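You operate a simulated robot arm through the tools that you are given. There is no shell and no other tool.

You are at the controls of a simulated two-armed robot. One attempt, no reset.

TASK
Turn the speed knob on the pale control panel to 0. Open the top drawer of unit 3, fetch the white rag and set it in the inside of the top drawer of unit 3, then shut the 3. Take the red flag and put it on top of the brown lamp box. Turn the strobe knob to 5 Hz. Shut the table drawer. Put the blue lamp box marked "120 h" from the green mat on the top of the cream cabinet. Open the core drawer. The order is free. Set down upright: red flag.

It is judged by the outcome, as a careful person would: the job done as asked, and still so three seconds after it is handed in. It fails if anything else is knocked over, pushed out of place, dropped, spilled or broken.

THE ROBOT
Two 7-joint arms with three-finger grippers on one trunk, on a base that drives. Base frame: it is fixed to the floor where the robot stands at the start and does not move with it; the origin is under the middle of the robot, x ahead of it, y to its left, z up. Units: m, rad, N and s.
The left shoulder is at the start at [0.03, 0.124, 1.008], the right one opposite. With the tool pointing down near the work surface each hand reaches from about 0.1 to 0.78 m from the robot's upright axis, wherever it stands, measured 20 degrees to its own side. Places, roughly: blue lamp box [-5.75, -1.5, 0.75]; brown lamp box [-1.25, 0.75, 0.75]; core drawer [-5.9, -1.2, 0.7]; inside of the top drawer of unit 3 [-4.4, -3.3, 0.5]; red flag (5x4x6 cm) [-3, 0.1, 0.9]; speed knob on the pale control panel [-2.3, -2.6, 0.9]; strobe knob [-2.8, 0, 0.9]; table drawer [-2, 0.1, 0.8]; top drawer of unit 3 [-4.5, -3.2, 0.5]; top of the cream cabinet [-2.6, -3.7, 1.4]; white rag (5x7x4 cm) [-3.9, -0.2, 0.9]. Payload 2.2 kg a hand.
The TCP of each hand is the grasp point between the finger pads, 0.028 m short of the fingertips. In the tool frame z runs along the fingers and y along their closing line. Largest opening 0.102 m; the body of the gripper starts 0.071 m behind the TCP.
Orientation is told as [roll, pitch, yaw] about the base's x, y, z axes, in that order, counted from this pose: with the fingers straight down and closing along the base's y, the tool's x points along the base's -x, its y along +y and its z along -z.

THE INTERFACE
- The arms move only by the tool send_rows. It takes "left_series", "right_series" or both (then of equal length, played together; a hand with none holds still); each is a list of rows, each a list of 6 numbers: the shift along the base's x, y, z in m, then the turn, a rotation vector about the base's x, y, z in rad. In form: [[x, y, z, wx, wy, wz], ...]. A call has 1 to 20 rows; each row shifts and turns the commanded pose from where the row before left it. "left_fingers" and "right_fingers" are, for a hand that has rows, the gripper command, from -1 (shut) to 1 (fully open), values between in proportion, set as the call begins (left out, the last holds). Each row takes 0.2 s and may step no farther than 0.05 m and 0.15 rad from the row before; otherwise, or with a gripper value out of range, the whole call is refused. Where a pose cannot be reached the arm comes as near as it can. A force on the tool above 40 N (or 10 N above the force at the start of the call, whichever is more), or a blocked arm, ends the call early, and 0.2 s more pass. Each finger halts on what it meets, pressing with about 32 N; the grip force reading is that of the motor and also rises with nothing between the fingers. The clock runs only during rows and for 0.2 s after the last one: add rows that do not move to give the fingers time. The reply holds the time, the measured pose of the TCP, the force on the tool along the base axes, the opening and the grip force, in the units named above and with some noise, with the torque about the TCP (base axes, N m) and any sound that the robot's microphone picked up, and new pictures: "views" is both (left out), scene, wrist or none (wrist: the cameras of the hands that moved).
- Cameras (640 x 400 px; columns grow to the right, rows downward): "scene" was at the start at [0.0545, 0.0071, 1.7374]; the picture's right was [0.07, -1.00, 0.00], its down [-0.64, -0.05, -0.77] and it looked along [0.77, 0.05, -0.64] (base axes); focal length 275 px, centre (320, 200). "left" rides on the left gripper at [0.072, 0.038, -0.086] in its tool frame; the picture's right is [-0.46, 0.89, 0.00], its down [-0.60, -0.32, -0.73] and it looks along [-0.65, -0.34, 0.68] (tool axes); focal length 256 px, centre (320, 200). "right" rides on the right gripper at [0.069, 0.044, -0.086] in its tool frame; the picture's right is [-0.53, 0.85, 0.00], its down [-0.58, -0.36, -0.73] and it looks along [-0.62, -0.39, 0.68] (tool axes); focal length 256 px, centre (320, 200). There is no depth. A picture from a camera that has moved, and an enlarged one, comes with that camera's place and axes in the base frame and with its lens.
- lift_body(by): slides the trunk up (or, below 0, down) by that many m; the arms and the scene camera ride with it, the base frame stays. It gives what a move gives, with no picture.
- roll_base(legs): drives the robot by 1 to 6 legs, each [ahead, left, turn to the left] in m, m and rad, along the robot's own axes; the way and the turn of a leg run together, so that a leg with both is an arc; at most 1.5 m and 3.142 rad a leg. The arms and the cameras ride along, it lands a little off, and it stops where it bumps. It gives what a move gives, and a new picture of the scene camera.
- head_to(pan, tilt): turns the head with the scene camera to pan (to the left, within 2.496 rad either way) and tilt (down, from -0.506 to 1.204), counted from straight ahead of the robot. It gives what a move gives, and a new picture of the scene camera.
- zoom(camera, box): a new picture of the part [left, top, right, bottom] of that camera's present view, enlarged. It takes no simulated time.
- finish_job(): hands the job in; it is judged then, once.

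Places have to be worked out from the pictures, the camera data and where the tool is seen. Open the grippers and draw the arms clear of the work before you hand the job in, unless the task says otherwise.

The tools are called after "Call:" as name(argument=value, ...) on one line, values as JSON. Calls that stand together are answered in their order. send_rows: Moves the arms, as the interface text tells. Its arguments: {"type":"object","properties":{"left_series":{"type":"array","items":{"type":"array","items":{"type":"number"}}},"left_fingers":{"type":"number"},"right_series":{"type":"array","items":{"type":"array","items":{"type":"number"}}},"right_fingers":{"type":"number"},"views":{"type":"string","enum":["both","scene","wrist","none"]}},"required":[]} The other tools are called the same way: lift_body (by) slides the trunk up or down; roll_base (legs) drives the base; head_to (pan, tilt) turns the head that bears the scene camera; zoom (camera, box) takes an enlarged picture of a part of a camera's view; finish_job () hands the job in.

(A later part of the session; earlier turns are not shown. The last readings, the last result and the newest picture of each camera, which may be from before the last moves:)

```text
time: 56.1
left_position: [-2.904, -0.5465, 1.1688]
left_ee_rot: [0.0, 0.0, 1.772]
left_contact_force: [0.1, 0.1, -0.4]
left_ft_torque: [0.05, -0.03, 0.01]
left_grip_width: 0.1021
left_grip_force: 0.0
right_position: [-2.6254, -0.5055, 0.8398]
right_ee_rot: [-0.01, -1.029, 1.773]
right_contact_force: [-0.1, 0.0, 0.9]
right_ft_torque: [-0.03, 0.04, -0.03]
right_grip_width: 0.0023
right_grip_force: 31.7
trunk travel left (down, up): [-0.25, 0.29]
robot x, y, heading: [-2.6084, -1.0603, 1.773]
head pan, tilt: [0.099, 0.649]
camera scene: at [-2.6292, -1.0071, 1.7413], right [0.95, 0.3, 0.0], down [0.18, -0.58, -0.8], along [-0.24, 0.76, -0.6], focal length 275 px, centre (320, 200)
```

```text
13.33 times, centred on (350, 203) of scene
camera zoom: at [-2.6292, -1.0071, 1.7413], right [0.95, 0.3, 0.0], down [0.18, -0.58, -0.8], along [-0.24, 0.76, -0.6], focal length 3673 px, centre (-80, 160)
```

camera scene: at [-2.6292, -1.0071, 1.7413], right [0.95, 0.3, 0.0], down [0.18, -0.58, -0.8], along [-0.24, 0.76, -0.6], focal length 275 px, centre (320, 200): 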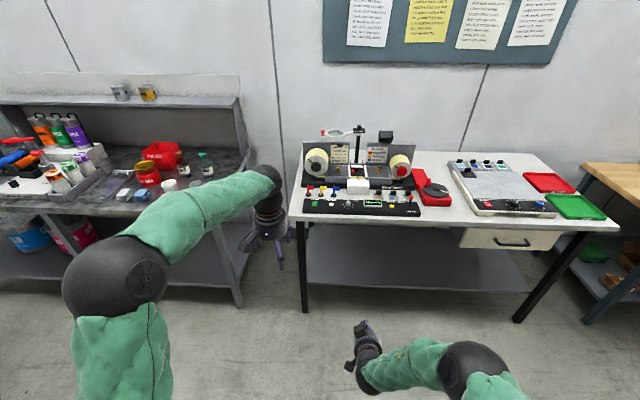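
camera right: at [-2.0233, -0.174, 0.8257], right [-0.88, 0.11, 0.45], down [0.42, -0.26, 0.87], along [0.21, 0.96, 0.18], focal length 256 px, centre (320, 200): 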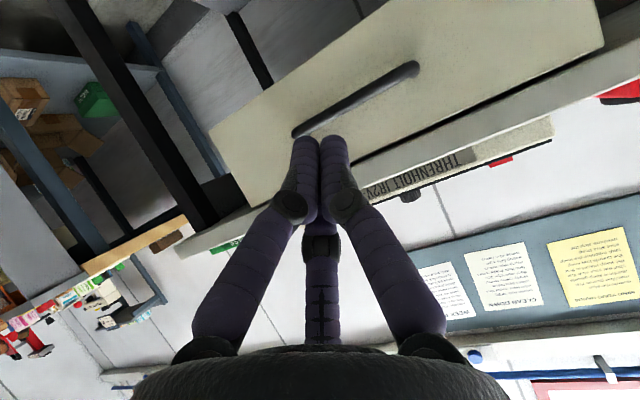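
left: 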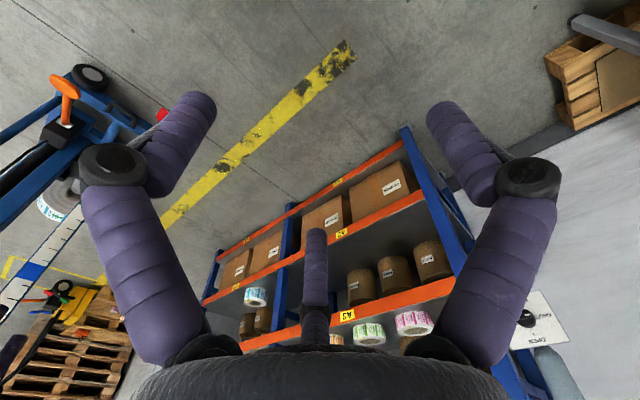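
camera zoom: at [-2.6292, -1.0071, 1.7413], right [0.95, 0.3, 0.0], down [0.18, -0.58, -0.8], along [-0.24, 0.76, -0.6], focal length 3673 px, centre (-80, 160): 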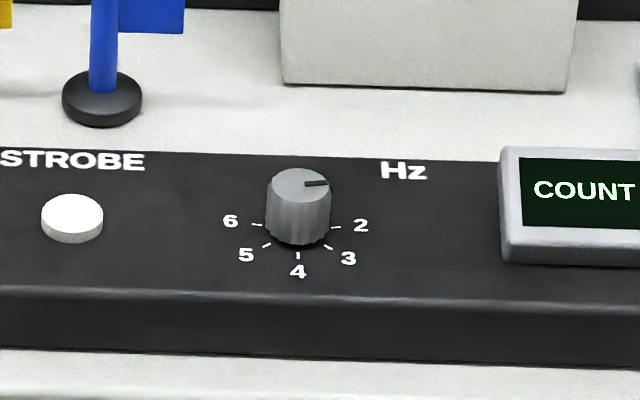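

The strobe knob points at 2 and has to go clockwise to 5 (about 135°). First I'll raise the right hand and return it to vertical, so it clears the table as I drive in.

Call:
send_rows(right_series=[[0.012, -0.008, 0.042, -0.126, -0.026, 0], [0.012, -0.008, 0.042, -0.126, -0.026, 0], [0.012, -0.008, 0.042, -0.126, -0.026, 0], [0.012, -0.008, 0.042, -0.126, -0.026, 0], [0.012, -0.008, 0.042, -0.126, -0.026, 0], [0.012, -0.008, 0.042, -0.126, -0.026, 0], [0.012, -0.008, 0.042, -0.126, -0.026, 0], [0.012, -0.008, 0.042, -0.126, -0.026, 0]], right_fingers=1, views="none")

Call:
roll_base(legs=[[0.48, 0.0, 0]])

Call:
head_to(pan=0.0, tilt=0.85)

Call:
zoom(camera="left", box=[0, 0, 640, 400])

```text
time: 57.9
left_position: [-2.9048, -0.5461, 1.168]
left_ee_rot: [0.001, 0.001, 1.773]
left_contact_force: [0.4, -0.2, 0.0]
left_ft_torque: [0.0, 0.01, 0.04]
left_grip_width: 0.1019
left_grip_force: 0.0
right_position: [-2.5283, -0.5739, 1.1768]
right_ee_rot: [-0.008, 0.003, 1.776]
right_contact_force: [1.1, 0.0, 0.3]
right_ft_torque: [0.04, 0.0, 0.01]
right_grip_width: 0.1021
right_grip_force: 0.1
trunk travel left (down, up): [-0.25, 0.29]
robot x, y, heading: [-2.6093, -1.0626, 1.772]
head pan, tilt: [0.099, 0.649]
```

```text
time: 60.8
left_position: [-3.0035, -0.0727, 1.1686]
left_ee_rot: [0.001, -0.002, 1.775]
left_contact_force: [0.5, 0.5, 0.6]
left_ft_torque: [-0.01, -0.05, 0.03]
left_grip_width: 0.1021
left_grip_force: 0.2
right_position: [-2.6271, -0.0994, 1.1772]
right_ee_rot: [-0.009, 0.0, 1.775]
right_contact_force: [0.5, 1.2, -0.3]
right_ft_torque: [-0.02, 0.01, 0.02]
right_grip_width: 0.1018
right_grip_force: 0.1
trunk travel left (down, up): [-0.25, 0.29]
robot x, y, heading: [-2.7073, -0.5912, 1.774]
head pan, tilt: [0.099, 0.649]
camera scene: at [-2.7274, -0.533, 1.7412], right [0.95, 0.3, 0.0], down [0.18, -0.58, -0.8], along [-0.24, 0.76, -0.61], focal length 275 px, centre (320, 200)
```

scene: 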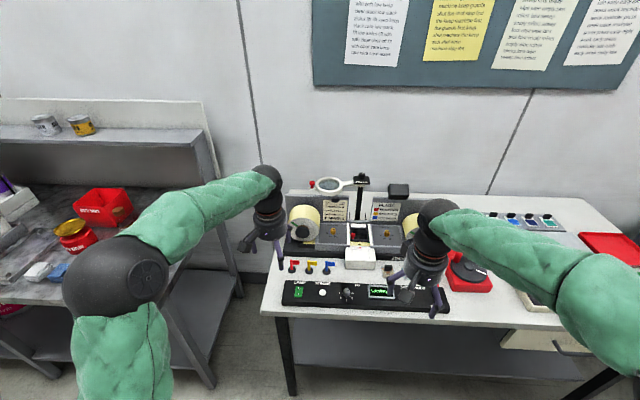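

```text
time: 61.5
left_position: [-3.0041, -0.0738, 1.168]
left_ee_rot: [-0.001, 0.0, 1.775]
left_contact_force: [-0.7, 0.6, -0.8]
left_ft_torque: [0.03, -0.01, -0.01]
left_grip_width: 0.1021
left_grip_force: 0.1
right_position: [-2.6278, -0.1008, 1.1764]
right_ee_rot: [-0.007, 0.001, 1.776]
right_contact_force: [-0.2, 1.0, 0.3]
right_ft_torque: [-0.04, 0.0, -0.01]
right_grip_width: 0.1022
right_grip_force: 0.0
trunk travel left (down, up): [-0.25, 0.29]
robot x, y, heading: [-2.7064, -0.5904, 1.776]
head pan, tilt: [0.0, 0.85]
camera scene: at [-2.7171, -0.5405, 1.7247], right [0.98, 0.2, 0.0], down [0.15, -0.74, -0.66], along [-0.13, 0.65, -0.75], focal length 275 px, centre (320, 200)
```

scene: 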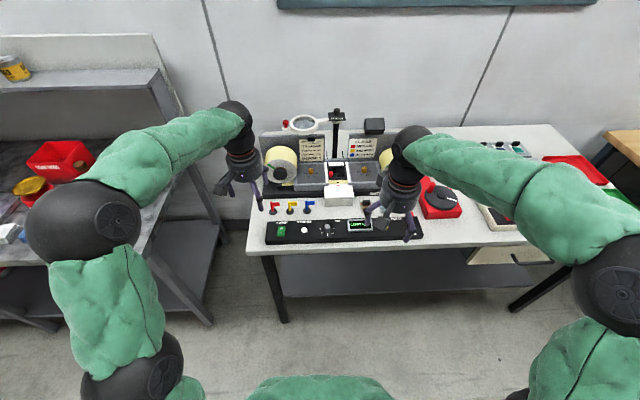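

```text
1.00 times, centred on (320, 200) of left (not enlarged: the box is as wide or as high as the picture)
camera zoom: at [-3.0256, -0.1527, 1.2544], right [-0.96, 0.28, 0.0], down [0.19, 0.66, 0.73], along [0.2, 0.7, -0.68], focal length 256 px, centre (320, 200)
```

zoom: 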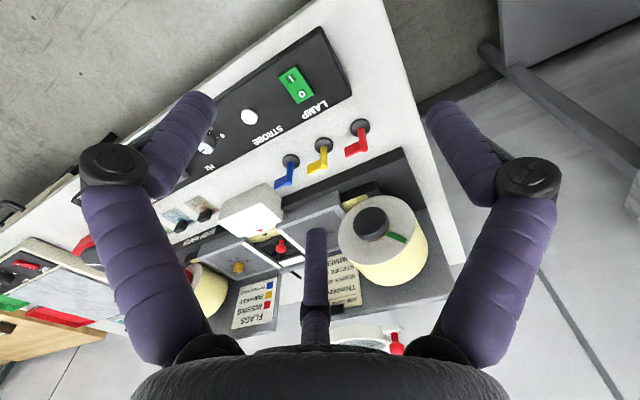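

Both cameras see the flags and knob. I'll zoom in each for accurate triangulation.

Call:
zoom(camera="left", box=[180, 40, 420, 190])

Call:
zoom(camera="scene", box=[250, 180, 370, 255])

```text
2.67 times, centred on (300, 115) of left
camera zoom: at [-3.0256, -0.1527, 1.2544], right [-0.96, 0.28, 0.0], down [0.19, 0.66, 0.73], along [0.2, 0.7, -0.68], focal length 683 px, centre (373, 427)
```

zoom: 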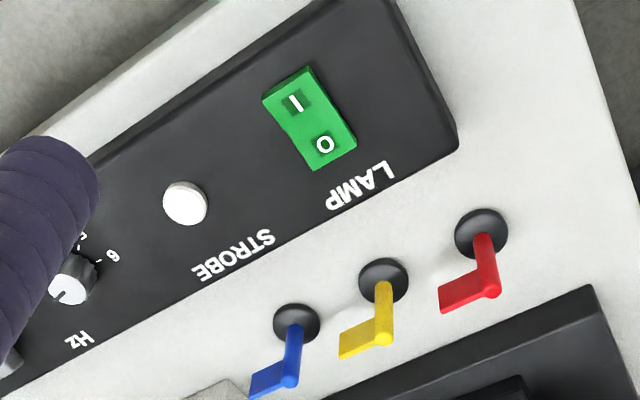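

```text
5.33 times, centred on (310, 218) of scene
camera zoom: at [-2.7171, -0.5405, 1.7247], right [0.98, 0.2, 0.0], down [0.15, -0.74, -0.66], along [-0.13, 0.65, -0.75], focal length 1469 px, centre (373, 107)
```

zoom: 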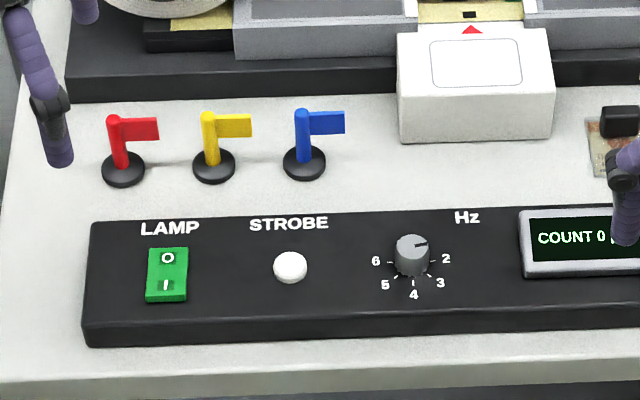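

Triangulation gives the knob top at (-2.807, 0.014, 0.951) and the red flag pole at (-3.028, 0.072) with its top at z ≈ 0.957. I'll bring the right hand above the knob and pre-rotate it +1.2 rad so a single grip can do the whole 135° turn.

Call:
send_rows(right_series=[[-0.0224, 0.0144, -0.0158, 0, 0, 0.15], [-0.0224, 0.0144, -0.0158, 0, 0, 0.15], [-0.0224, 0.0144, -0.0158, 0, 0, 0.15], [-0.0224, 0.0144, -0.0158, 0, 0, 0.15], [-0.0224, 0.0144, -0.0158, 0, 0, 0.15], [-0.0224, 0.0144, -0.0158, 0, 0, 0.15], [-0.0224, 0.0144, -0.0158, 0, 0, 0.15], [-0.0224, 0.0144, -0.0158, 0, 0, 0.15]], right_fingers=0.0)

Call:
zoom(camera="scene", box=[250, 160, 410, 260])

```text
time: 63.3
left_position: [-3.0043, -0.074, 1.1666]
left_ee_rot: [0.0, 0.001, 1.774]
left_contact_force: [0.6, 0.6, -0.3]
left_ft_torque: [0.03, -0.03, -0.02]
left_grip_width: 0.1018
left_grip_force: 0.0
right_position: [-2.8093, 0.0155, 1.0506]
right_ee_rot: [-0.011, 0.0, 2.979]
right_contact_force: [0.2, 0.4, -0.5]
right_ft_torque: [-0.02, 0.0, 0.01]
right_grip_width: 0.0513
right_grip_force: 0.1
trunk travel left (down, up): [-0.25, 0.29]
robot x, y, heading: [-2.7061, -0.5863, 1.777]
head pan, tilt: [0.0, 0.85]
camera scene: at [-2.7183, -0.5392, 1.7246], right [0.98, 0.2, 0.0], down [0.15, -0.74, -0.66], along [-0.13, 0.65, -0.75], focal length 275 px, centre (320, 200)
camera right: at [-2.7496, -0.0393, 1.1367], right [-0.66, -0.75, -0.01], down [-0.51, 0.45, 0.73], along [-0.55, 0.49, -0.68], focal length 256 px, centre (320, 200)
```

scene: 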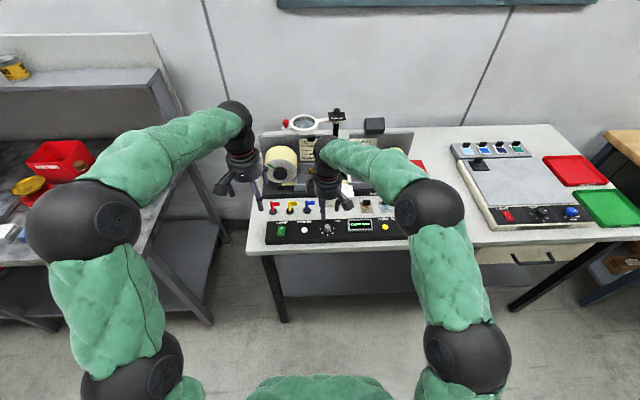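
right: 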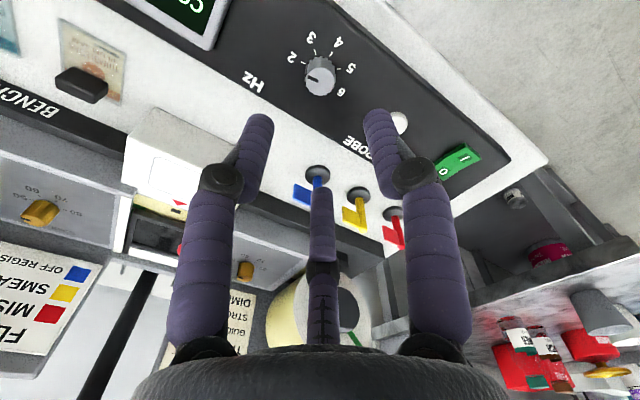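

```text
4.00 times, centred on (330, 210) of scene
camera zoom: at [-2.7183, -0.5392, 1.7246], right [0.98, 0.2, 0.0], down [0.15, -0.74, -0.66], along [-0.13, 0.65, -0.75], focal length 1102 px, centre (280, 160)
```

zoom: 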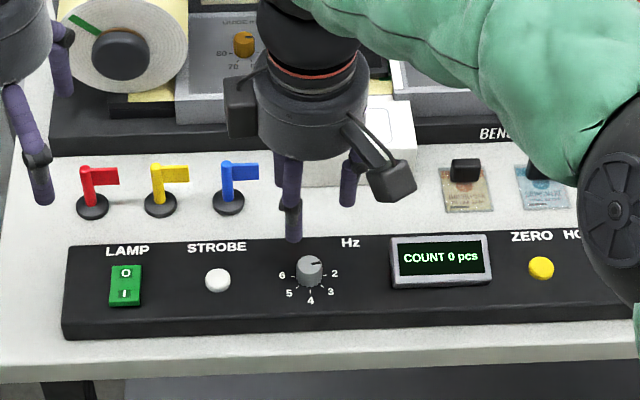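

The wrist camera puts the knob at (-2.807, 0.012), which agrees. I'll descend over it with the fingers half-open.

Call:
send_rows(right_series=[[0.001, -0.001, -0.025, 0, 0, 0], [0.001, -0.001, -0.025, 0, 0, 0], [0.0, -0.0005, -0.025, 0, 0, 0], [0.0, 0, -0.013, 0, 0, 0]], right_fingers=0.0)

Call:
zoom(camera="scene", box=[280, 190, 376, 250])

```text
time: 64.3
left_position: [-3.0034, -0.0734, 1.1688]
left_ee_rot: [0.001, 0.0, 1.776]
left_contact_force: [0.2, 0.2, 0.1]
left_ft_torque: [-0.01, 0.0, -0.02]
left_grip_width: 0.102
left_grip_force: 0.1
right_position: [-2.8059, 0.0113, 0.9646]
right_ee_rot: [-0.009, 0.0, 2.976]
right_contact_force: [0.4, -0.5, 0.6]
right_ft_torque: [0.02, 0.01, 0.0]
right_grip_width: 0.0511
right_grip_force: 0.2
trunk travel left (down, up): [-0.25, 0.29]
robot x, y, heading: [-2.7071, -0.5863, 1.772]
head pan, tilt: [0.0, 0.85]
camera scene: at [-2.717, -0.5404, 1.7247], right [0.98, 0.2, 0.0], down [0.15, -0.74, -0.66], along [-0.13, 0.65, -0.75], focal length 275 px, centre (320, 200)
camera right: at [-2.7463, -0.0446, 1.0501], right [-0.67, -0.75, -0.01], down [-0.51, 0.45, 0.73], along [-0.54, 0.49, -0.68], focal length 256 px, centre (320, 200)
```

scene: 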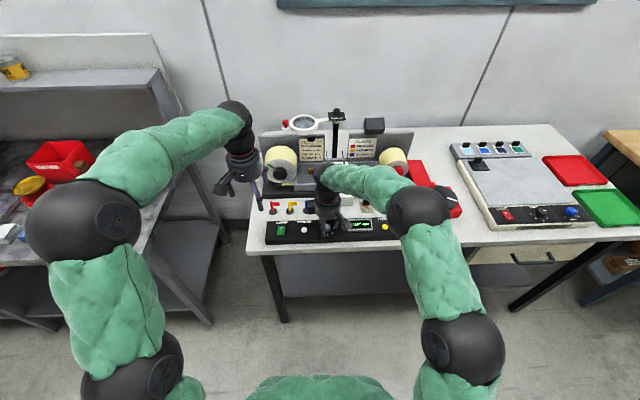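
right: 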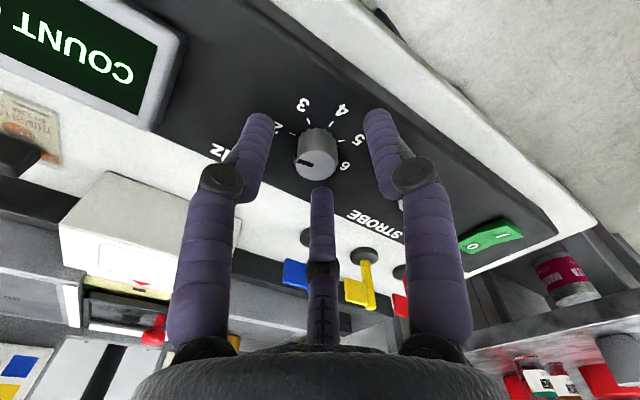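

```text
6.67 times, centred on (328, 220) of scene
camera zoom: at [-2.717, -0.5404, 1.7247], right [0.98, 0.2, 0.0], down [0.15, -0.74, -0.66], along [-0.13, 0.65, -0.75], focal length 1836 px, centre (267, 67)
```

zoom: 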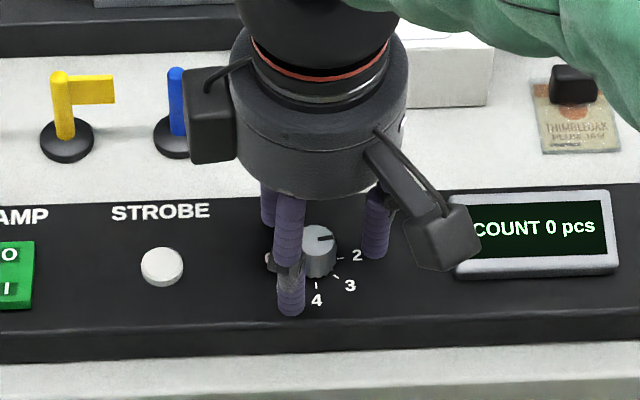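

The knob sits centred between the fingers within about 2 mm. I'll lower it a hair and close on the knob.

Call:
send_rows(right_series=[[-0.0005, 0.0015, -0.003, 0, 0, 0], [0, 0, 0, 0, 0, 0], [0, 0, 0, 0, 0, 0]], right_fingers=0.0, views="none")

Call:
send_rows(right_series=[[0, 0, 0, 0, 0, 0], [0, 0, 0, 0, 0, 0], [0, 0, 0, 0, 0, 0], [0, 0, 0, 0, 0, 0]], right_fingers=-1)

```text
time: 65.1
left_position: [-3.0032, -0.0727, 1.1685]
left_ee_rot: [0.0, 0.0, 1.775]
left_contact_force: [0.3, 0.3, 0.5]
left_ft_torque: [-0.03, 0.02, 0.0]
left_grip_width: 0.1019
left_grip_force: 0.2
right_position: [-2.8059, 0.0113, 0.9595]
right_ee_rot: [-0.009, 0.0, 2.976]
right_contact_force: [-0.6, -0.1, -0.1]
right_ft_torque: [0.01, -0.01, -0.01]
right_grip_width: 0.0512
right_grip_force: 0.2
trunk travel left (down, up): [-0.25, 0.29]
robot x, y, heading: [-2.7075, -0.59, 1.775]
head pan, tilt: [0.0, 0.85]
```

```text
time: 66.1
left_position: [-3.0034, -0.0731, 1.1686]
left_ee_rot: [0.0, 0.001, 1.774]
left_contact_force: [0.0, 0.6, 0.6]
left_ft_torque: [0.02, 0.04, 0.0]
left_grip_width: 0.1021
left_grip_force: 0.0
right_position: [-2.806, 0.0137, 0.9614]
right_ee_rot: [-0.012, -0.001, 2.975]
right_contact_force: [-2.2, 6.1, 1.3]
right_ft_torque: [0.43, 0.09, 0.02]
right_grip_width: 0.0217
right_grip_force: 44.5
trunk travel left (down, up): [-0.25, 0.29]
robot x, y, heading: [-2.7069, -0.5901, 1.773]
head pan, tilt: [0.0, 0.85]
camera scene: at [-2.7174, -0.5395, 1.7247], right [0.98, 0.2, 0.0], down [0.15, -0.74, -0.66], along [-0.13, 0.65, -0.75], focal length 275 px, centre (320, 200)
camera right: at [-2.746, -0.0421, 1.047], right [-0.67, -0.74, -0.01], down [-0.51, 0.45, 0.74], along [-0.54, 0.49, -0.68], focal length 256 px, centre (320, 200)
```

scene: 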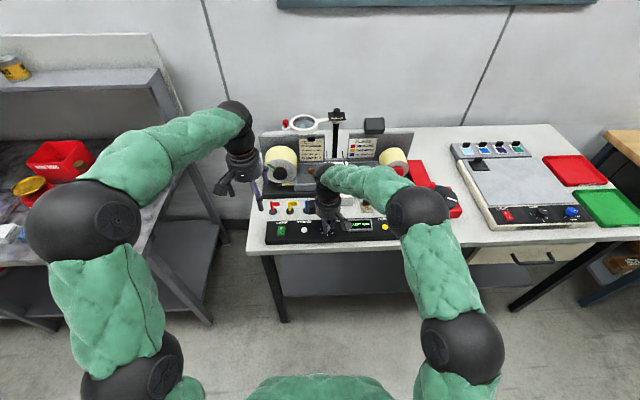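
right: 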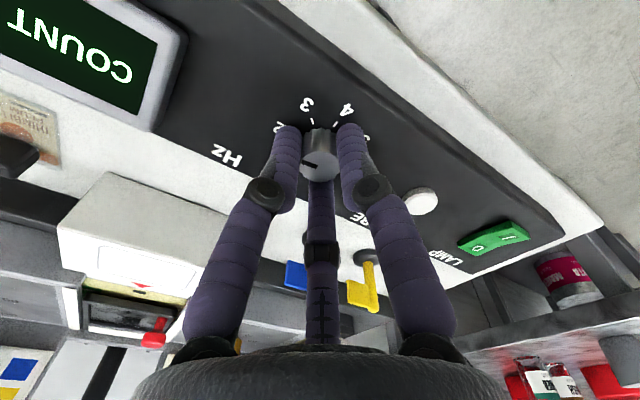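

It's gripped at 21.7 mm with low side force. I'll now turn clockwise in small steps.

Call:
send_rows(right_series=[[0, 0.001, 0, 0, 0, -0.14], [0, 0, 0, 0, 0, -0.14], [0, 0, 0, 0, 0, -0.14], [0, 0, 0, 0, 0, -0.14], [0, 0, 0, 0, 0, -0.14], [0, 0, 0, 0, 0, -0.14], [0, 0, 0, 0, 0, -0.14], [0, 0, 0, 0, 0, -0.14]], right_fingers=-1)

```text
time: 67.9
left_position: [-3.0035, -0.0753, 1.1707]
left_ee_rot: [0.001, -0.002, 1.775]
left_contact_force: [-0.5, 0.3, -0.2]
left_ft_torque: [0.01, 0.01, -0.03]
left_grip_width: 0.1019
left_grip_force: 0.1
right_position: [-2.8054, 0.0137, 0.962]
right_ee_rot: [-0.01, -0.003, 1.852]
right_contact_force: [-3.8, -10.0, 22.6]
right_ft_torque: [-0.22, -0.07, -0.01]
right_grip_width: 0.0216
right_grip_force: 44.5
trunk travel left (down, up): [-0.25, 0.29]
robot x, y, heading: [-2.7066, -0.5913, 1.775]
head pan, tilt: [0.0, 0.85]
camera scene: at [-2.7175, -0.5438, 1.7249], right [0.98, 0.2, 0.0], down [0.15, -0.73, -0.66], along [-0.13, 0.65, -0.75], focal length 275 px, centre (320, 200)
camera right: at [-2.8304, -0.0656, 1.0467], right [-0.96, 0.28, -0.01], down [0.18, 0.65, 0.74], along [0.21, 0.71, -0.68], focal length 256 px, centre (320, 200)
```

scene: 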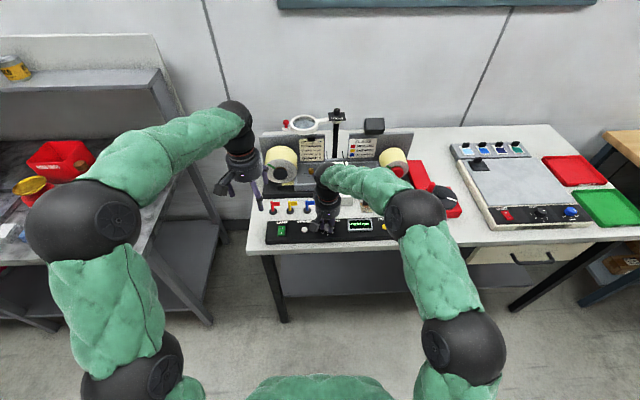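
right: 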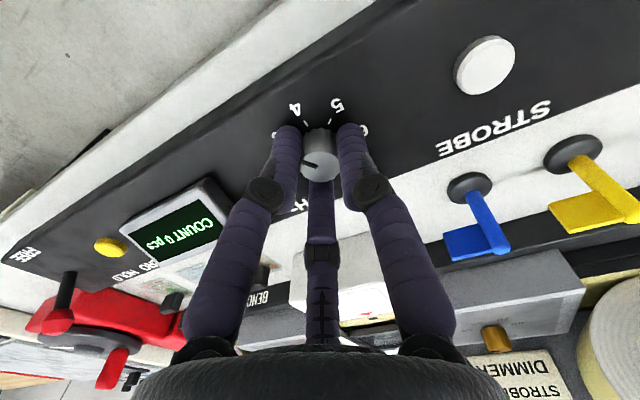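

The knob follows the hand, but the vertical force has risen to 22 N, so the tips may be touching the box top. I'll ease up a little while I continue.

Call:
send_rows(right_series=[[0, 0, 0.002, 0, 0, -0.05], [0, 0, 0.001, 0, 0, -0.14], [0, 0, 0, 0, 0, -0.14], [0, 0, 0, 0, 0, -0.14]], right_fingers=-1, views="none")

Call:
zoom(camera="right", box=[200, 50, 440, 200])

```text
time: 68.9
left_position: [-3.0037, -0.0743, 1.1687]
left_ee_rot: [-0.002, 0.0, 1.778]
left_contact_force: [0.4, -0.2, -0.1]
left_ft_torque: [0.03, 0.0, 0.02]
left_grip_width: 0.1021
left_grip_force: 0.0
right_position: [-2.8052, 0.014, 0.96]
right_ee_rot: [-0.011, 0.0, 1.382]
right_contact_force: [-12.8, -8.8, 1.1]
right_ft_torque: [0.18, 0.57, -0.02]
right_grip_width: 0.0216
right_grip_force: 44.8
trunk travel left (down, up): [-0.25, 0.29]
robot x, y, heading: [-2.7077, -0.589, 1.775]
head pan, tilt: [0.0, 0.85]
```

```text
2.67 times, centred on (320, 125) of right
camera zoom: at [-2.8635, -0.046, 1.0469], right [-0.73, 0.68, -0.01], down [0.46, 0.5, 0.73], along [0.51, 0.53, -0.68], focal length 683 px, centre (320, 400)
```

zoom: 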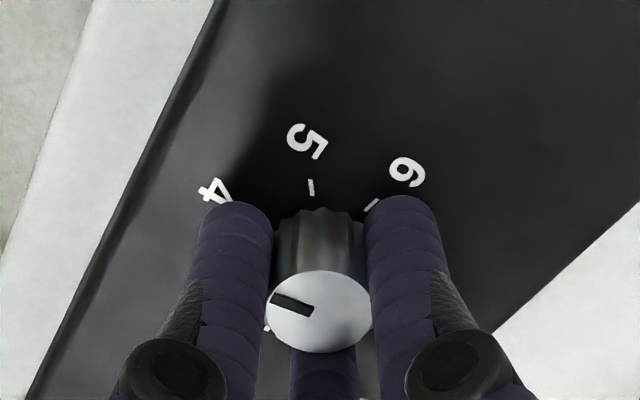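

The pointer is now about 60° short of 5 (it started about 18° before the 2 mark). I'll keep turning roughly 1 rad and check again.

Call:
send_rows(right_series=[[0.0, 0, 0, 0, 0, -0.14], [0, 0, 0, 0, 0, -0.14], [0, 0, 0, 0, 0, -0.14], [0, 0, 0, 0, 0, -0.14], [0, 0, 0, 0, 0, -0.14], [0, 0, 0, 0, 0, -0.14], [0, 0, 0, 0, 0, -0.1]], right_fingers=-1, views="none")

Call:
zoom(camera="right", box=[200, 50, 440, 200])

```text
time: 70.5
left_position: [-3.0036, -0.0733, 1.1692]
left_ee_rot: [-0.001, -0.001, 1.776]
left_contact_force: [-0.7, 0.2, 0.9]
left_ft_torque: [-0.01, -0.05, -0.04]
left_grip_width: 0.1018
left_grip_force: 0.2
right_position: [-2.806, 0.013, 0.9612]
right_ee_rot: [-0.014, -0.003, 0.444]
right_contact_force: [-7.2, -11.4, -16.2]
right_ft_torque: [0.02, 0.77, 0.02]
right_grip_width: 0.0215
right_grip_force: 45.1
trunk travel left (down, up): [-0.25, 0.29]
robot x, y, heading: [-2.7084, -0.5876, 1.775]
head pan, tilt: [0.0, 0.85]
```

```text
2.67 times, centred on (320, 125) of right
camera zoom: at [-2.8887, 0.0245, 1.0467], right [0.12, 0.99, -0.01], down [0.67, -0.07, 0.74], along [0.73, -0.1, -0.68], focal length 683 px, centre (320, 400)
```

zoom: 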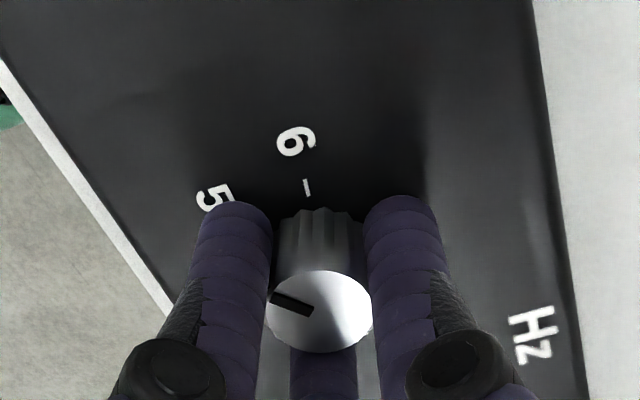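

Let me zoom tightly on the pointer for an accurate angle before deciding on the last few degrees.

Call:
zoom(camera="right", box=[280, 110, 360, 160])

Call:
zoom(camera="scene", box=[304, 210, 352, 240])

```text
8.00 times, centred on (320, 135) of right
camera zoom: at [-2.8887, 0.0245, 1.0467], right [0.12, 0.99, -0.01], down [0.67, -0.07, 0.74], along [0.73, -0.1, -0.68], focal length 2048 px, centre (320, 720)
```

zoom: 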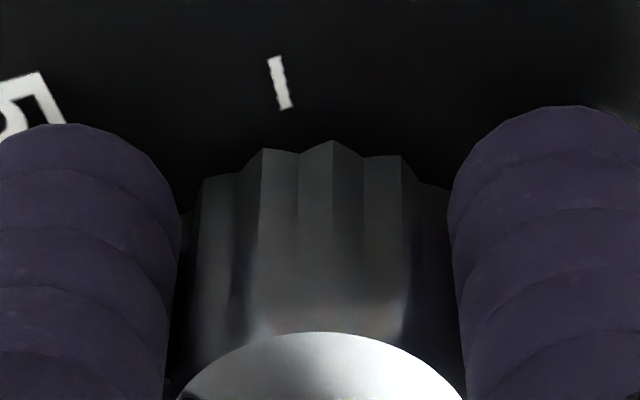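

```text
13.33 times, centred on (328, 225) of scene
camera zoom: at [-2.7184, -0.5403, 1.7246], right [0.98, 0.2, 0.0], down [0.15, -0.74, -0.66], along [-0.13, 0.65, -0.75], focal length 3673 px, centre (213, -133)
```

zoom: 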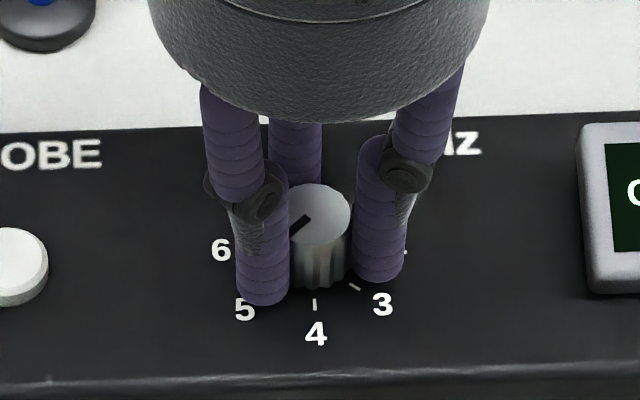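

From the scene camera the pointer is at about -119° and the 5 tick at about -121°. I'll nudge -0.03 rad, release, lift and verify.

Call:
send_rows(right_series=[[0.0, 0, 0, 0, 0, -0.03], [0, 0, 0, 0, 0, 0]], right_fingers=-1, views="none")

Call:
send_rows(right_series=[[0, 0, 0, 0, 0, 0], [0, 0, 0, 0, 0, 0], [0, 0, 0.03, 0, 0, 0], [0, 0, 0.04, 0, 0, 0], [0, 0, 0.04, 0, 0, 0]], right_fingers=0.0)

Call:
zoom(camera="scene", box=[304, 210, 352, 240])

Call:
zoom(camera="right", box=[240, 20, 400, 120])

```text
time: 71.1
left_position: [-3.004, -0.0728, 1.1686]
left_ee_rot: [-0.001, 0.001, 1.776]
left_contact_force: [-0.2, 0.8, -0.4]
left_ft_torque: [0.0, -0.01, 0.02]
left_grip_width: 0.1018
left_grip_force: 0.0
right_position: [-2.8065, 0.013, 0.9614]
right_ee_rot: [-0.015, -0.002, 0.416]
right_contact_force: [-10.2, -12.7, -16.4]
right_ft_torque: [-0.57, -0.39, -0.01]
right_grip_width: 0.0216
right_grip_force: 44.8
trunk travel left (down, up): [-0.25, 0.29]
robot x, y, heading: [-2.706, -0.5898, 1.773]
head pan, tilt: [0.0, 0.85]
```

```text
time: 72.3
left_position: [-3.0019, -0.073, 1.1702]
left_ee_rot: [0.001, 0.001, 1.775]
left_contact_force: [0.4, 0.1, 0.3]
left_ft_torque: [0.0, 0.05, -0.03]
left_grip_width: 0.1017
left_grip_force: 0.0
right_position: [-2.8064, 0.0136, 1.0716]
right_ee_rot: [-0.012, 0.001, 0.416]
right_contact_force: [-0.2, 0.2, 0.3]
right_ft_torque: [0.02, -0.01, 0.01]
right_grip_width: 0.0508
right_grip_force: 0.1
trunk travel left (down, up): [-0.25, 0.29]
robot x, y, heading: [-2.7072, -0.5862, 1.774]
head pan, tilt: [0.0, 0.85]
camera scene: at [-2.7168, -0.541, 1.7247], right [0.98, 0.2, 0.0], down [0.15, -0.74, -0.66], along [-0.13, 0.65, -0.75], focal length 275 px, centre (320, 200)
camera right: at [-2.888, 0.0265, 1.1579], right [0.15, 0.99, -0.01], down [0.67, -0.09, 0.74], along [0.73, -0.11, -0.68], focal length 256 px, centre (320, 200)
```

scene: 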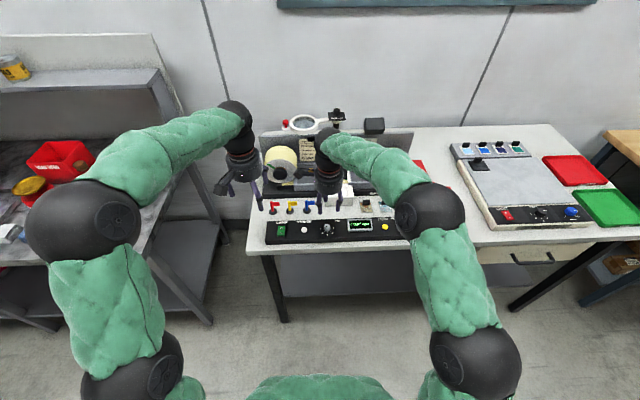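
right: 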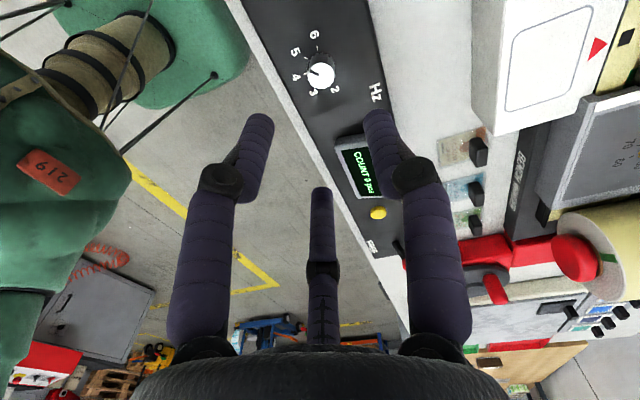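

```text
13.33 times, centred on (328, 225) of scene
camera zoom: at [-2.7168, -0.541, 1.7247], right [0.98, 0.2, 0.0], down [0.15, -0.74, -0.66], along [-0.13, 0.65, -0.75], focal length 3673 px, centre (213, -133)
```

zoom: 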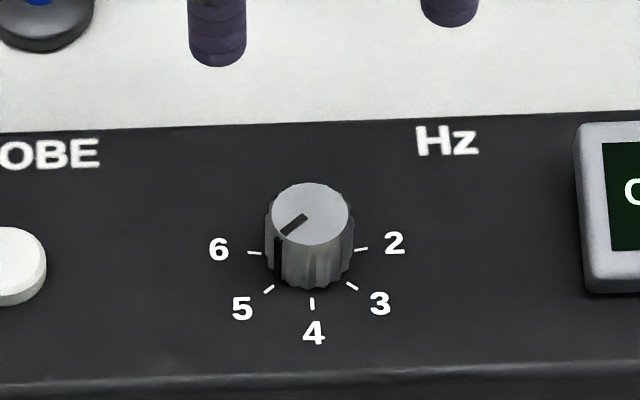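

```text
4.00 times, centred on (320, 70) of right
camera zoom: at [-2.888, 0.0265, 1.1579], right [0.15, 0.99, -0.01], down [0.67, -0.09, 0.74], along [0.73, -0.11, -0.68], focal length 1024 px, centre (320, 720)
```

zoom: 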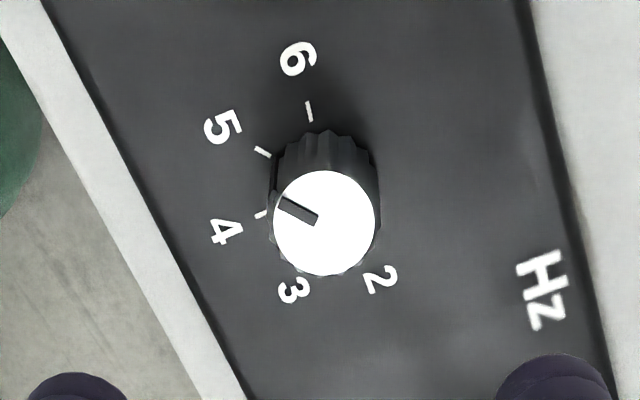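

After release the pointer sits roughly 8-10° past 5 towards 6. I'll regrip and turn it back a little, better centred so it doesn't twist on release.

Call:
send_rows(right_series=[[-0.0008, -0.001, -0.04, 0, 0, 0], [0, 0, -0.04, 0, 0, 0], [0, 0, -0.0295, 0, 0, 0], [0, 0, 0, 0, 0, 0]], right_fingers=0.0, views="none")

Call:
send_rows(right_series=[[0, 0, 0, 0, 0, 0], [0, 0, 0, 0, 0, 0], [0, 0, 0, 0, 0, 0]], right_fingers=-1, views="none")

Call:
zoom(camera="scene", box=[304, 210, 352, 240])

Call:
zoom(camera="right", box=[240, 80, 400, 180])

```text
time: 73.3
left_position: [-3.0034, -0.0733, 1.1677]
left_ee_rot: [0.0, 0.001, 1.776]
left_contact_force: [0.9, -0.2, -0.3]
left_ft_torque: [0.0, 0.0, 0.02]
left_grip_width: 0.1021
left_grip_force: 0.0
right_position: [-2.8059, 0.0129, 0.9622]
right_ee_rot: [-0.008, -0.001, 0.415]
right_contact_force: [0.2, 1.1, 0.0]
right_ft_torque: [0.01, 0.0, -0.01]
right_grip_width: 0.051
right_grip_force: 0.1
trunk travel left (down, up): [-0.25, 0.29]
robot x, y, heading: [-2.7088, -0.589, 1.774]
head pan, tilt: [0.0, 0.85]
```

```text
time: 74.1
left_position: [-3.0042, -0.0719, 1.1685]
left_ee_rot: [0.001, 0.0, 1.775]
left_contact_force: [-0.3, 0.6, -0.7]
left_ft_torque: [0.0, 0.0, 0.04]
left_grip_width: 0.1021
left_grip_force: 0.1
right_position: [-2.8061, 0.0125, 0.9616]
right_ee_rot: [-0.009, -0.001, 0.416]
right_contact_force: [-0.5, 2.7, -0.5]
right_ft_torque: [0.38, -0.03, -0.01]
right_grip_width: 0.0214
right_grip_force: 45.2
trunk travel left (down, up): [-0.25, 0.29]
robot x, y, heading: [-2.7029, -0.5866, 1.774]
head pan, tilt: [0.0, 0.85]
```

```text
13.33 times, centred on (328, 225) of scene
camera zoom: at [-2.7171, -0.5397, 1.7247], right [0.98, 0.2, 0.0], down [0.15, -0.74, -0.66], along [-0.13, 0.65, -0.75], focal length 3673 px, centre (213, -133)
```

zoom: 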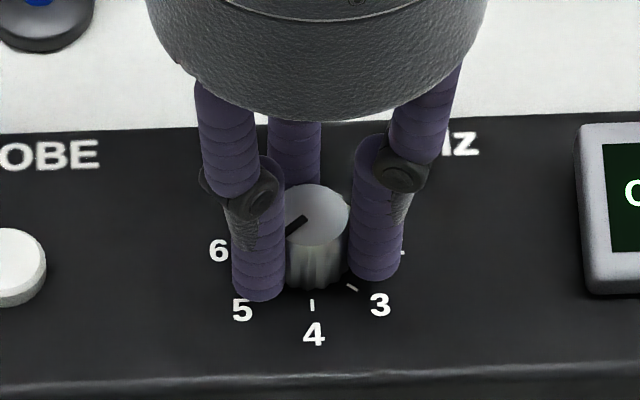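

```text
4.00 times, centred on (320, 130) of right
camera zoom: at [-2.8882, 0.0264, 1.0486], right [0.15, 0.99, -0.01], down [0.67, -0.09, 0.73], along [0.73, -0.11, -0.68], focal length 1024 px, centre (320, 480)
```

zoom: 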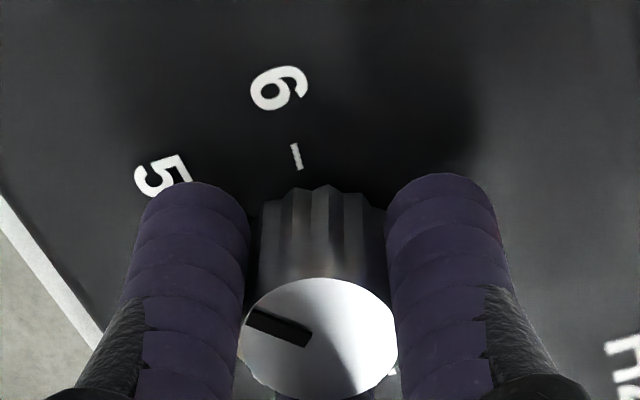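

It's regripped with almost no side load. I'll turn back +0.16 rad, release and check.

Call:
send_rows(right_series=[[0, 0, 0, 0, 0, 0.08], [0, 0, 0, 0, 0, 0.08], [0, 0, 0, 0, 0, 0]], right_fingers=-1, views="none")

Call:
send_rows(right_series=[[0, 0, 0, 0, 0, 0], [0, 0, 0, 0, 0, 0], [0, 0, 0.03, 0, 0, 0], [0, 0, 0.04, 0, 0, 0], [0, 0, 0.04, 0, 0, 0]], right_fingers=0.0, views="none")

Call:
zoom(camera="scene", box=[304, 210, 352, 240])

Call:
zoom(camera="right", box=[240, 20, 400, 120])

```text
time: 74.9
left_position: [-3.0029, -0.0726, 1.168]
left_ee_rot: [-0.001, 0.0, 1.776]
left_contact_force: [0.0, 0.2, 0.3]
left_ft_torque: [0.0, -0.01, 0.01]
left_grip_width: 0.1021
left_grip_force: 0.1
right_position: [-2.8062, 0.0136, 0.9621]
right_ee_rot: [-0.012, 0.001, 0.575]
right_contact_force: [2.8, 2.1, -1.8]
right_ft_torque: [0.39, 0.29, 0.04]
right_grip_width: 0.0215
right_grip_force: 44.9
trunk travel left (down, up): [-0.25, 0.29]
robot x, y, heading: [-2.7069, -0.5873, 1.77]
head pan, tilt: [0.0, 0.85]
```

```text
time: 76.1
left_position: [-3.0033, -0.0739, 1.1688]
left_ee_rot: [0.0, 0.001, 1.774]
left_contact_force: [0.6, -0.3, 0.9]
left_ft_torque: [0.02, 0.0, 0.0]
left_grip_width: 0.102
left_grip_force: 0.0
right_position: [-2.8066, 0.0133, 1.0711]
right_ee_rot: [-0.01, 0.001, 0.577]
right_contact_force: [0.1, -0.5, -0.6]
right_ft_torque: [0.02, 0.02, -0.02]
right_grip_width: 0.051
right_grip_force: 0.1
trunk travel left (down, up): [-0.25, 0.29]
robot x, y, heading: [-2.705, -0.5878, 1.778]
head pan, tilt: [0.0, 0.85]
```

```text
13.33 times, centred on (328, 225) of scene
camera zoom: at [-2.717, -0.5409, 1.7247], right [0.98, 0.2, 0.0], down [0.15, -0.74, -0.66], along [-0.13, 0.65, -0.75], focal length 3673 px, centre (213, -133)
```

zoom: 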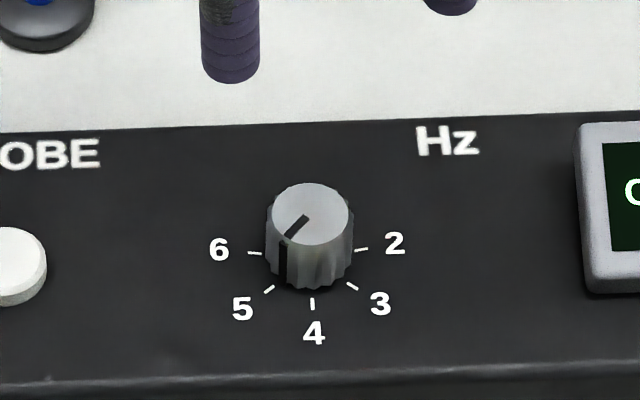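

```text
4.00 times, centred on (320, 70) of right
camera zoom: at [-2.8897, 0.0127, 1.1567], right [-0.01, 1.0, -0.01], down [0.68, 0.01, 0.74], along [0.74, 0.0, -0.68], focal length 1024 px, centre (320, 720)
```

zoom: 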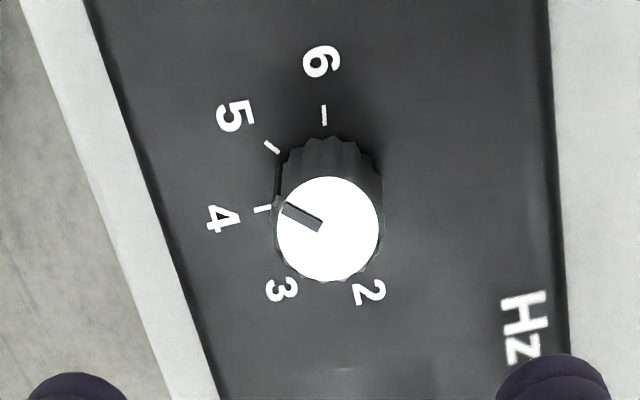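

The pointer is now on 5 within a couple of degrees. Next I'll clear the right hand and bring the left hand above the red flag, turned 90° so the fingers close across the flag's plane.

Call:
send_rows(left_series=[[-0.0023, 0.0133, -0.0091, 0, 0, 0.143], [-0.0023, 0.0133, -0.0091, 0, 0, 0.143], [-0.0023, 0.0133, -0.0091, 0, 0, 0.143], [-0.0023, 0.0133, -0.0091, 0, 0, 0.143], [-0.0023, 0.0133, -0.0091, 0, 0, 0.143], [-0.0023, 0.0133, -0.0091, 0, 0, 0.143], [-0.0023, 0.0133, -0.0091, 0, 0, 0.143], [-0.0023, 0.0133, -0.0091, 0, 0, 0.143], [-0.0023, 0.0133, -0.0091, 0, 0, 0.143], [-0.0023, 0.0133, -0.0091, 0, 0, 0.143], [-0.0023, 0.0133, -0.0091, 0, 0, 0.143]], right_series=[[0.0164, -0.0135, 0.0091, 0, 0, 0.109], [0.0164, -0.0135, 0.0091, 0, 0, 0.109], [0.0164, -0.0135, 0.0091, 0, 0, 0.109], [0.0164, -0.0135, 0.0091, 0, 0, 0.109], [0.0164, -0.0135, 0.0091, 0, 0, 0.109], [0.0164, -0.0135, 0.0091, 0, 0, 0.109], [0.0164, -0.0135, 0.0091, 0, 0, 0.109], [0.0164, -0.0135, 0.0091, 0, 0, 0.109], [0.0164, -0.0135, 0.0091, 0, 0, 0.109], [0.0164, -0.0135, 0.0091, 0, 0, 0.109], [0.0164, -0.0135, 0.0091, 0, 0, 0.109]], left_fingers=0.0)

Call:
zoom(camera="scene", box=[220, 170, 332, 240])

```text
time: 78.5
left_position: [-3.025, 0.0728, 1.0672]
left_ee_rot: [-0.001, 0.001, -2.934]
left_contact_force: [-0.2, 0.0, -0.6]
left_ft_torque: [-0.01, 0.0, 0.01]
left_grip_width: 0.0513
left_grip_force: 0.1
right_position: [-2.6279, -0.1346, 1.1744]
right_ee_rot: [-0.01, 0.002, 1.779]
right_contact_force: [-0.1, -0.5, -0.2]
right_ft_torque: [-0.04, 0.01, -0.03]
right_grip_width: 0.0511
right_grip_force: 0.0
trunk travel left (down, up): [-0.25, 0.29]
robot x, y, heading: [-2.7074, -0.589, 1.779]
head pan, tilt: [0.0, 0.85]
camera scene: at [-2.7166, -0.5401, 1.7247], right [0.98, 0.2, 0.0], down [0.15, -0.74, -0.66], along [-0.13, 0.65, -0.75], focal length 275 px, centre (320, 200)
camera right: at [-2.6567, -0.2113, 1.2603], right [-0.94, 0.35, -0.01], down [0.23, 0.64, 0.73], along [0.26, 0.69, -0.68], focal length 256 px, centre (320, 200)
camera left: at [-2.9484, 0.0496, 1.1534], right [-0.27, -0.96, 0.0], down [-0.66, 0.19, 0.73], along [-0.7, 0.2, -0.68], focal length 256 px, centre (320, 200)
```

scene: 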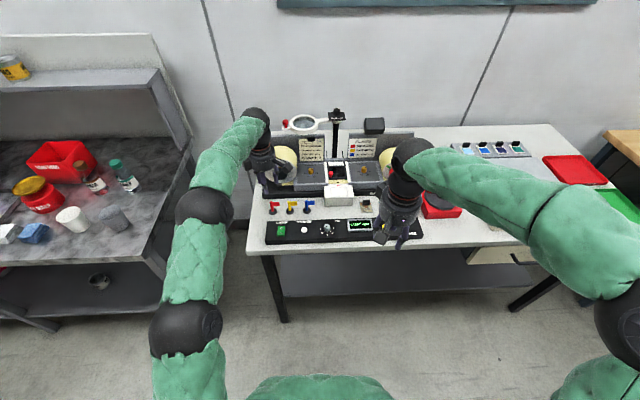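
right: 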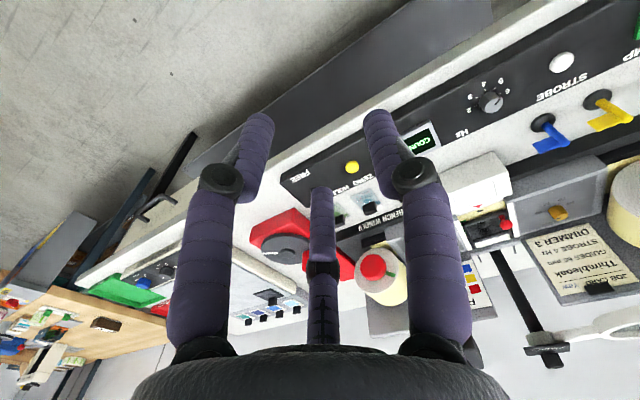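
left: 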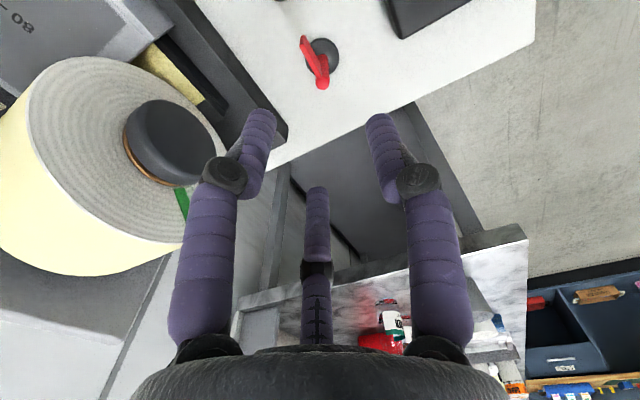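

```text
5.71 times, centred on (276, 205) of scene
camera zoom: at [-2.7166, -0.5401, 1.7247], right [0.98, 0.2, 0.0], down [0.15, -0.74, -0.66], along [-0.13, 0.65, -0.75], focal length 1574 px, centre (571, 171)
```

zoom: 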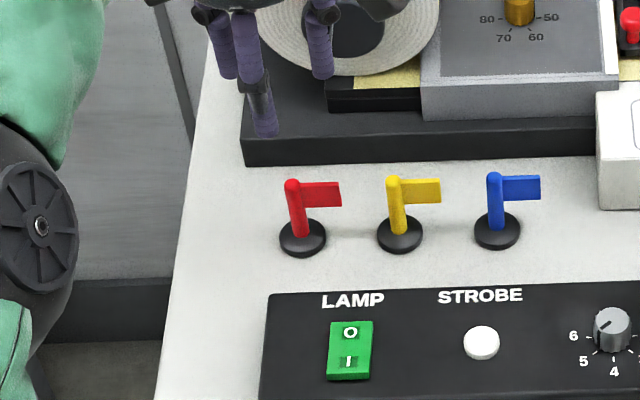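

The wrist camera puts the flag pole at (-3.027, 0.070). I'll shift slightly and descend around it, stopping with the fingertips just above its base disc.

Call:
send_rows(left_series=[[-0.001, -0.0015, -0.025, 0, 0, 0], [-0.001, -0.0015, -0.025, 0, 0, 0], [0, 0, -0.025, 0, 0, 0], [0, 0, -0.025, 0, 0, 0], [0, 0, -0.025, 0, 0, 0]], left_fingers=0.0)

Call:
zoom(camera="scene", box=[220, 170, 332, 240])

```text
time: 79.7
left_position: [-3.0301, 0.0696, 0.9421]
left_ee_rot: [0.0, 0.0, -2.934]
left_contact_force: [-0.3, 0.0, 1.3]
left_ft_torque: [-0.02, 0.0, 0.02]
left_grip_width: 0.051
left_grip_force: 0.1
right_position: [-2.6262, -0.1343, 1.174]
right_ee_rot: [-0.008, -0.001, 1.775]
right_contact_force: [0.5, -0.6, -0.2]
right_ft_torque: [-0.03, 0.01, 0.0]
right_grip_width: 0.051
right_grip_force: 0.1
trunk travel left (down, up): [-0.25, 0.29]
robot x, y, heading: [-2.7054, -0.5891, 1.774]
head pan, tilt: [0.0, 0.85]
camera scene: at [-2.7173, -0.5395, 1.7246], right [0.98, 0.2, 0.0], down [0.15, -0.74, -0.66], along [-0.13, 0.65, -0.75], focal length 275 px, centre (320, 200)
camera left: at [-2.9517, 0.0473, 1.028], right [-0.27, -0.96, 0.0], down [-0.66, 0.19, 0.73], along [-0.7, 0.2, -0.68], focal length 256 px, centre (320, 200)
```

scene: 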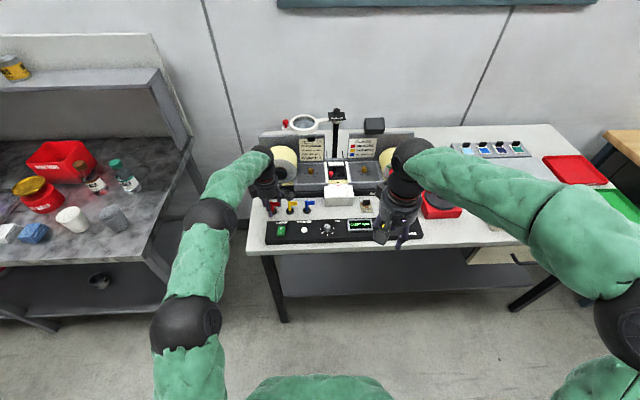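
left: 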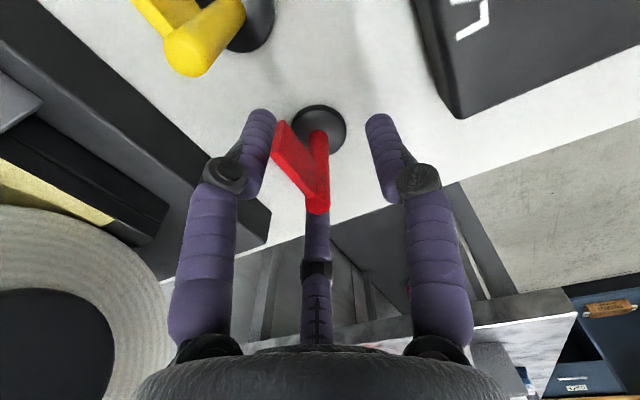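

```text
5.71 times, centred on (276, 205) of scene
camera zoom: at [-2.7173, -0.5395, 1.7246], right [0.98, 0.2, 0.0], down [0.15, -0.74, -0.66], along [-0.13, 0.65, -0.75], focal length 1574 px, centre (571, 171)
```

zoom: 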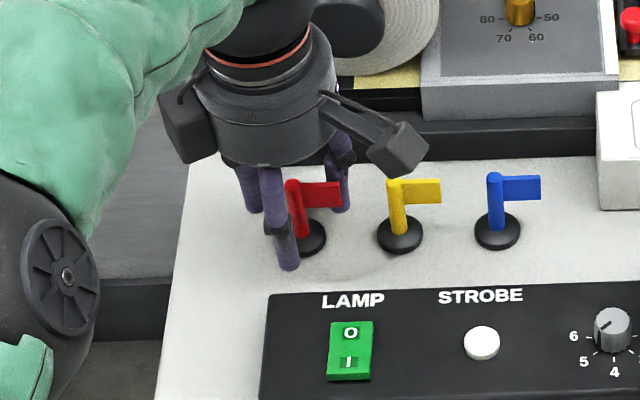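

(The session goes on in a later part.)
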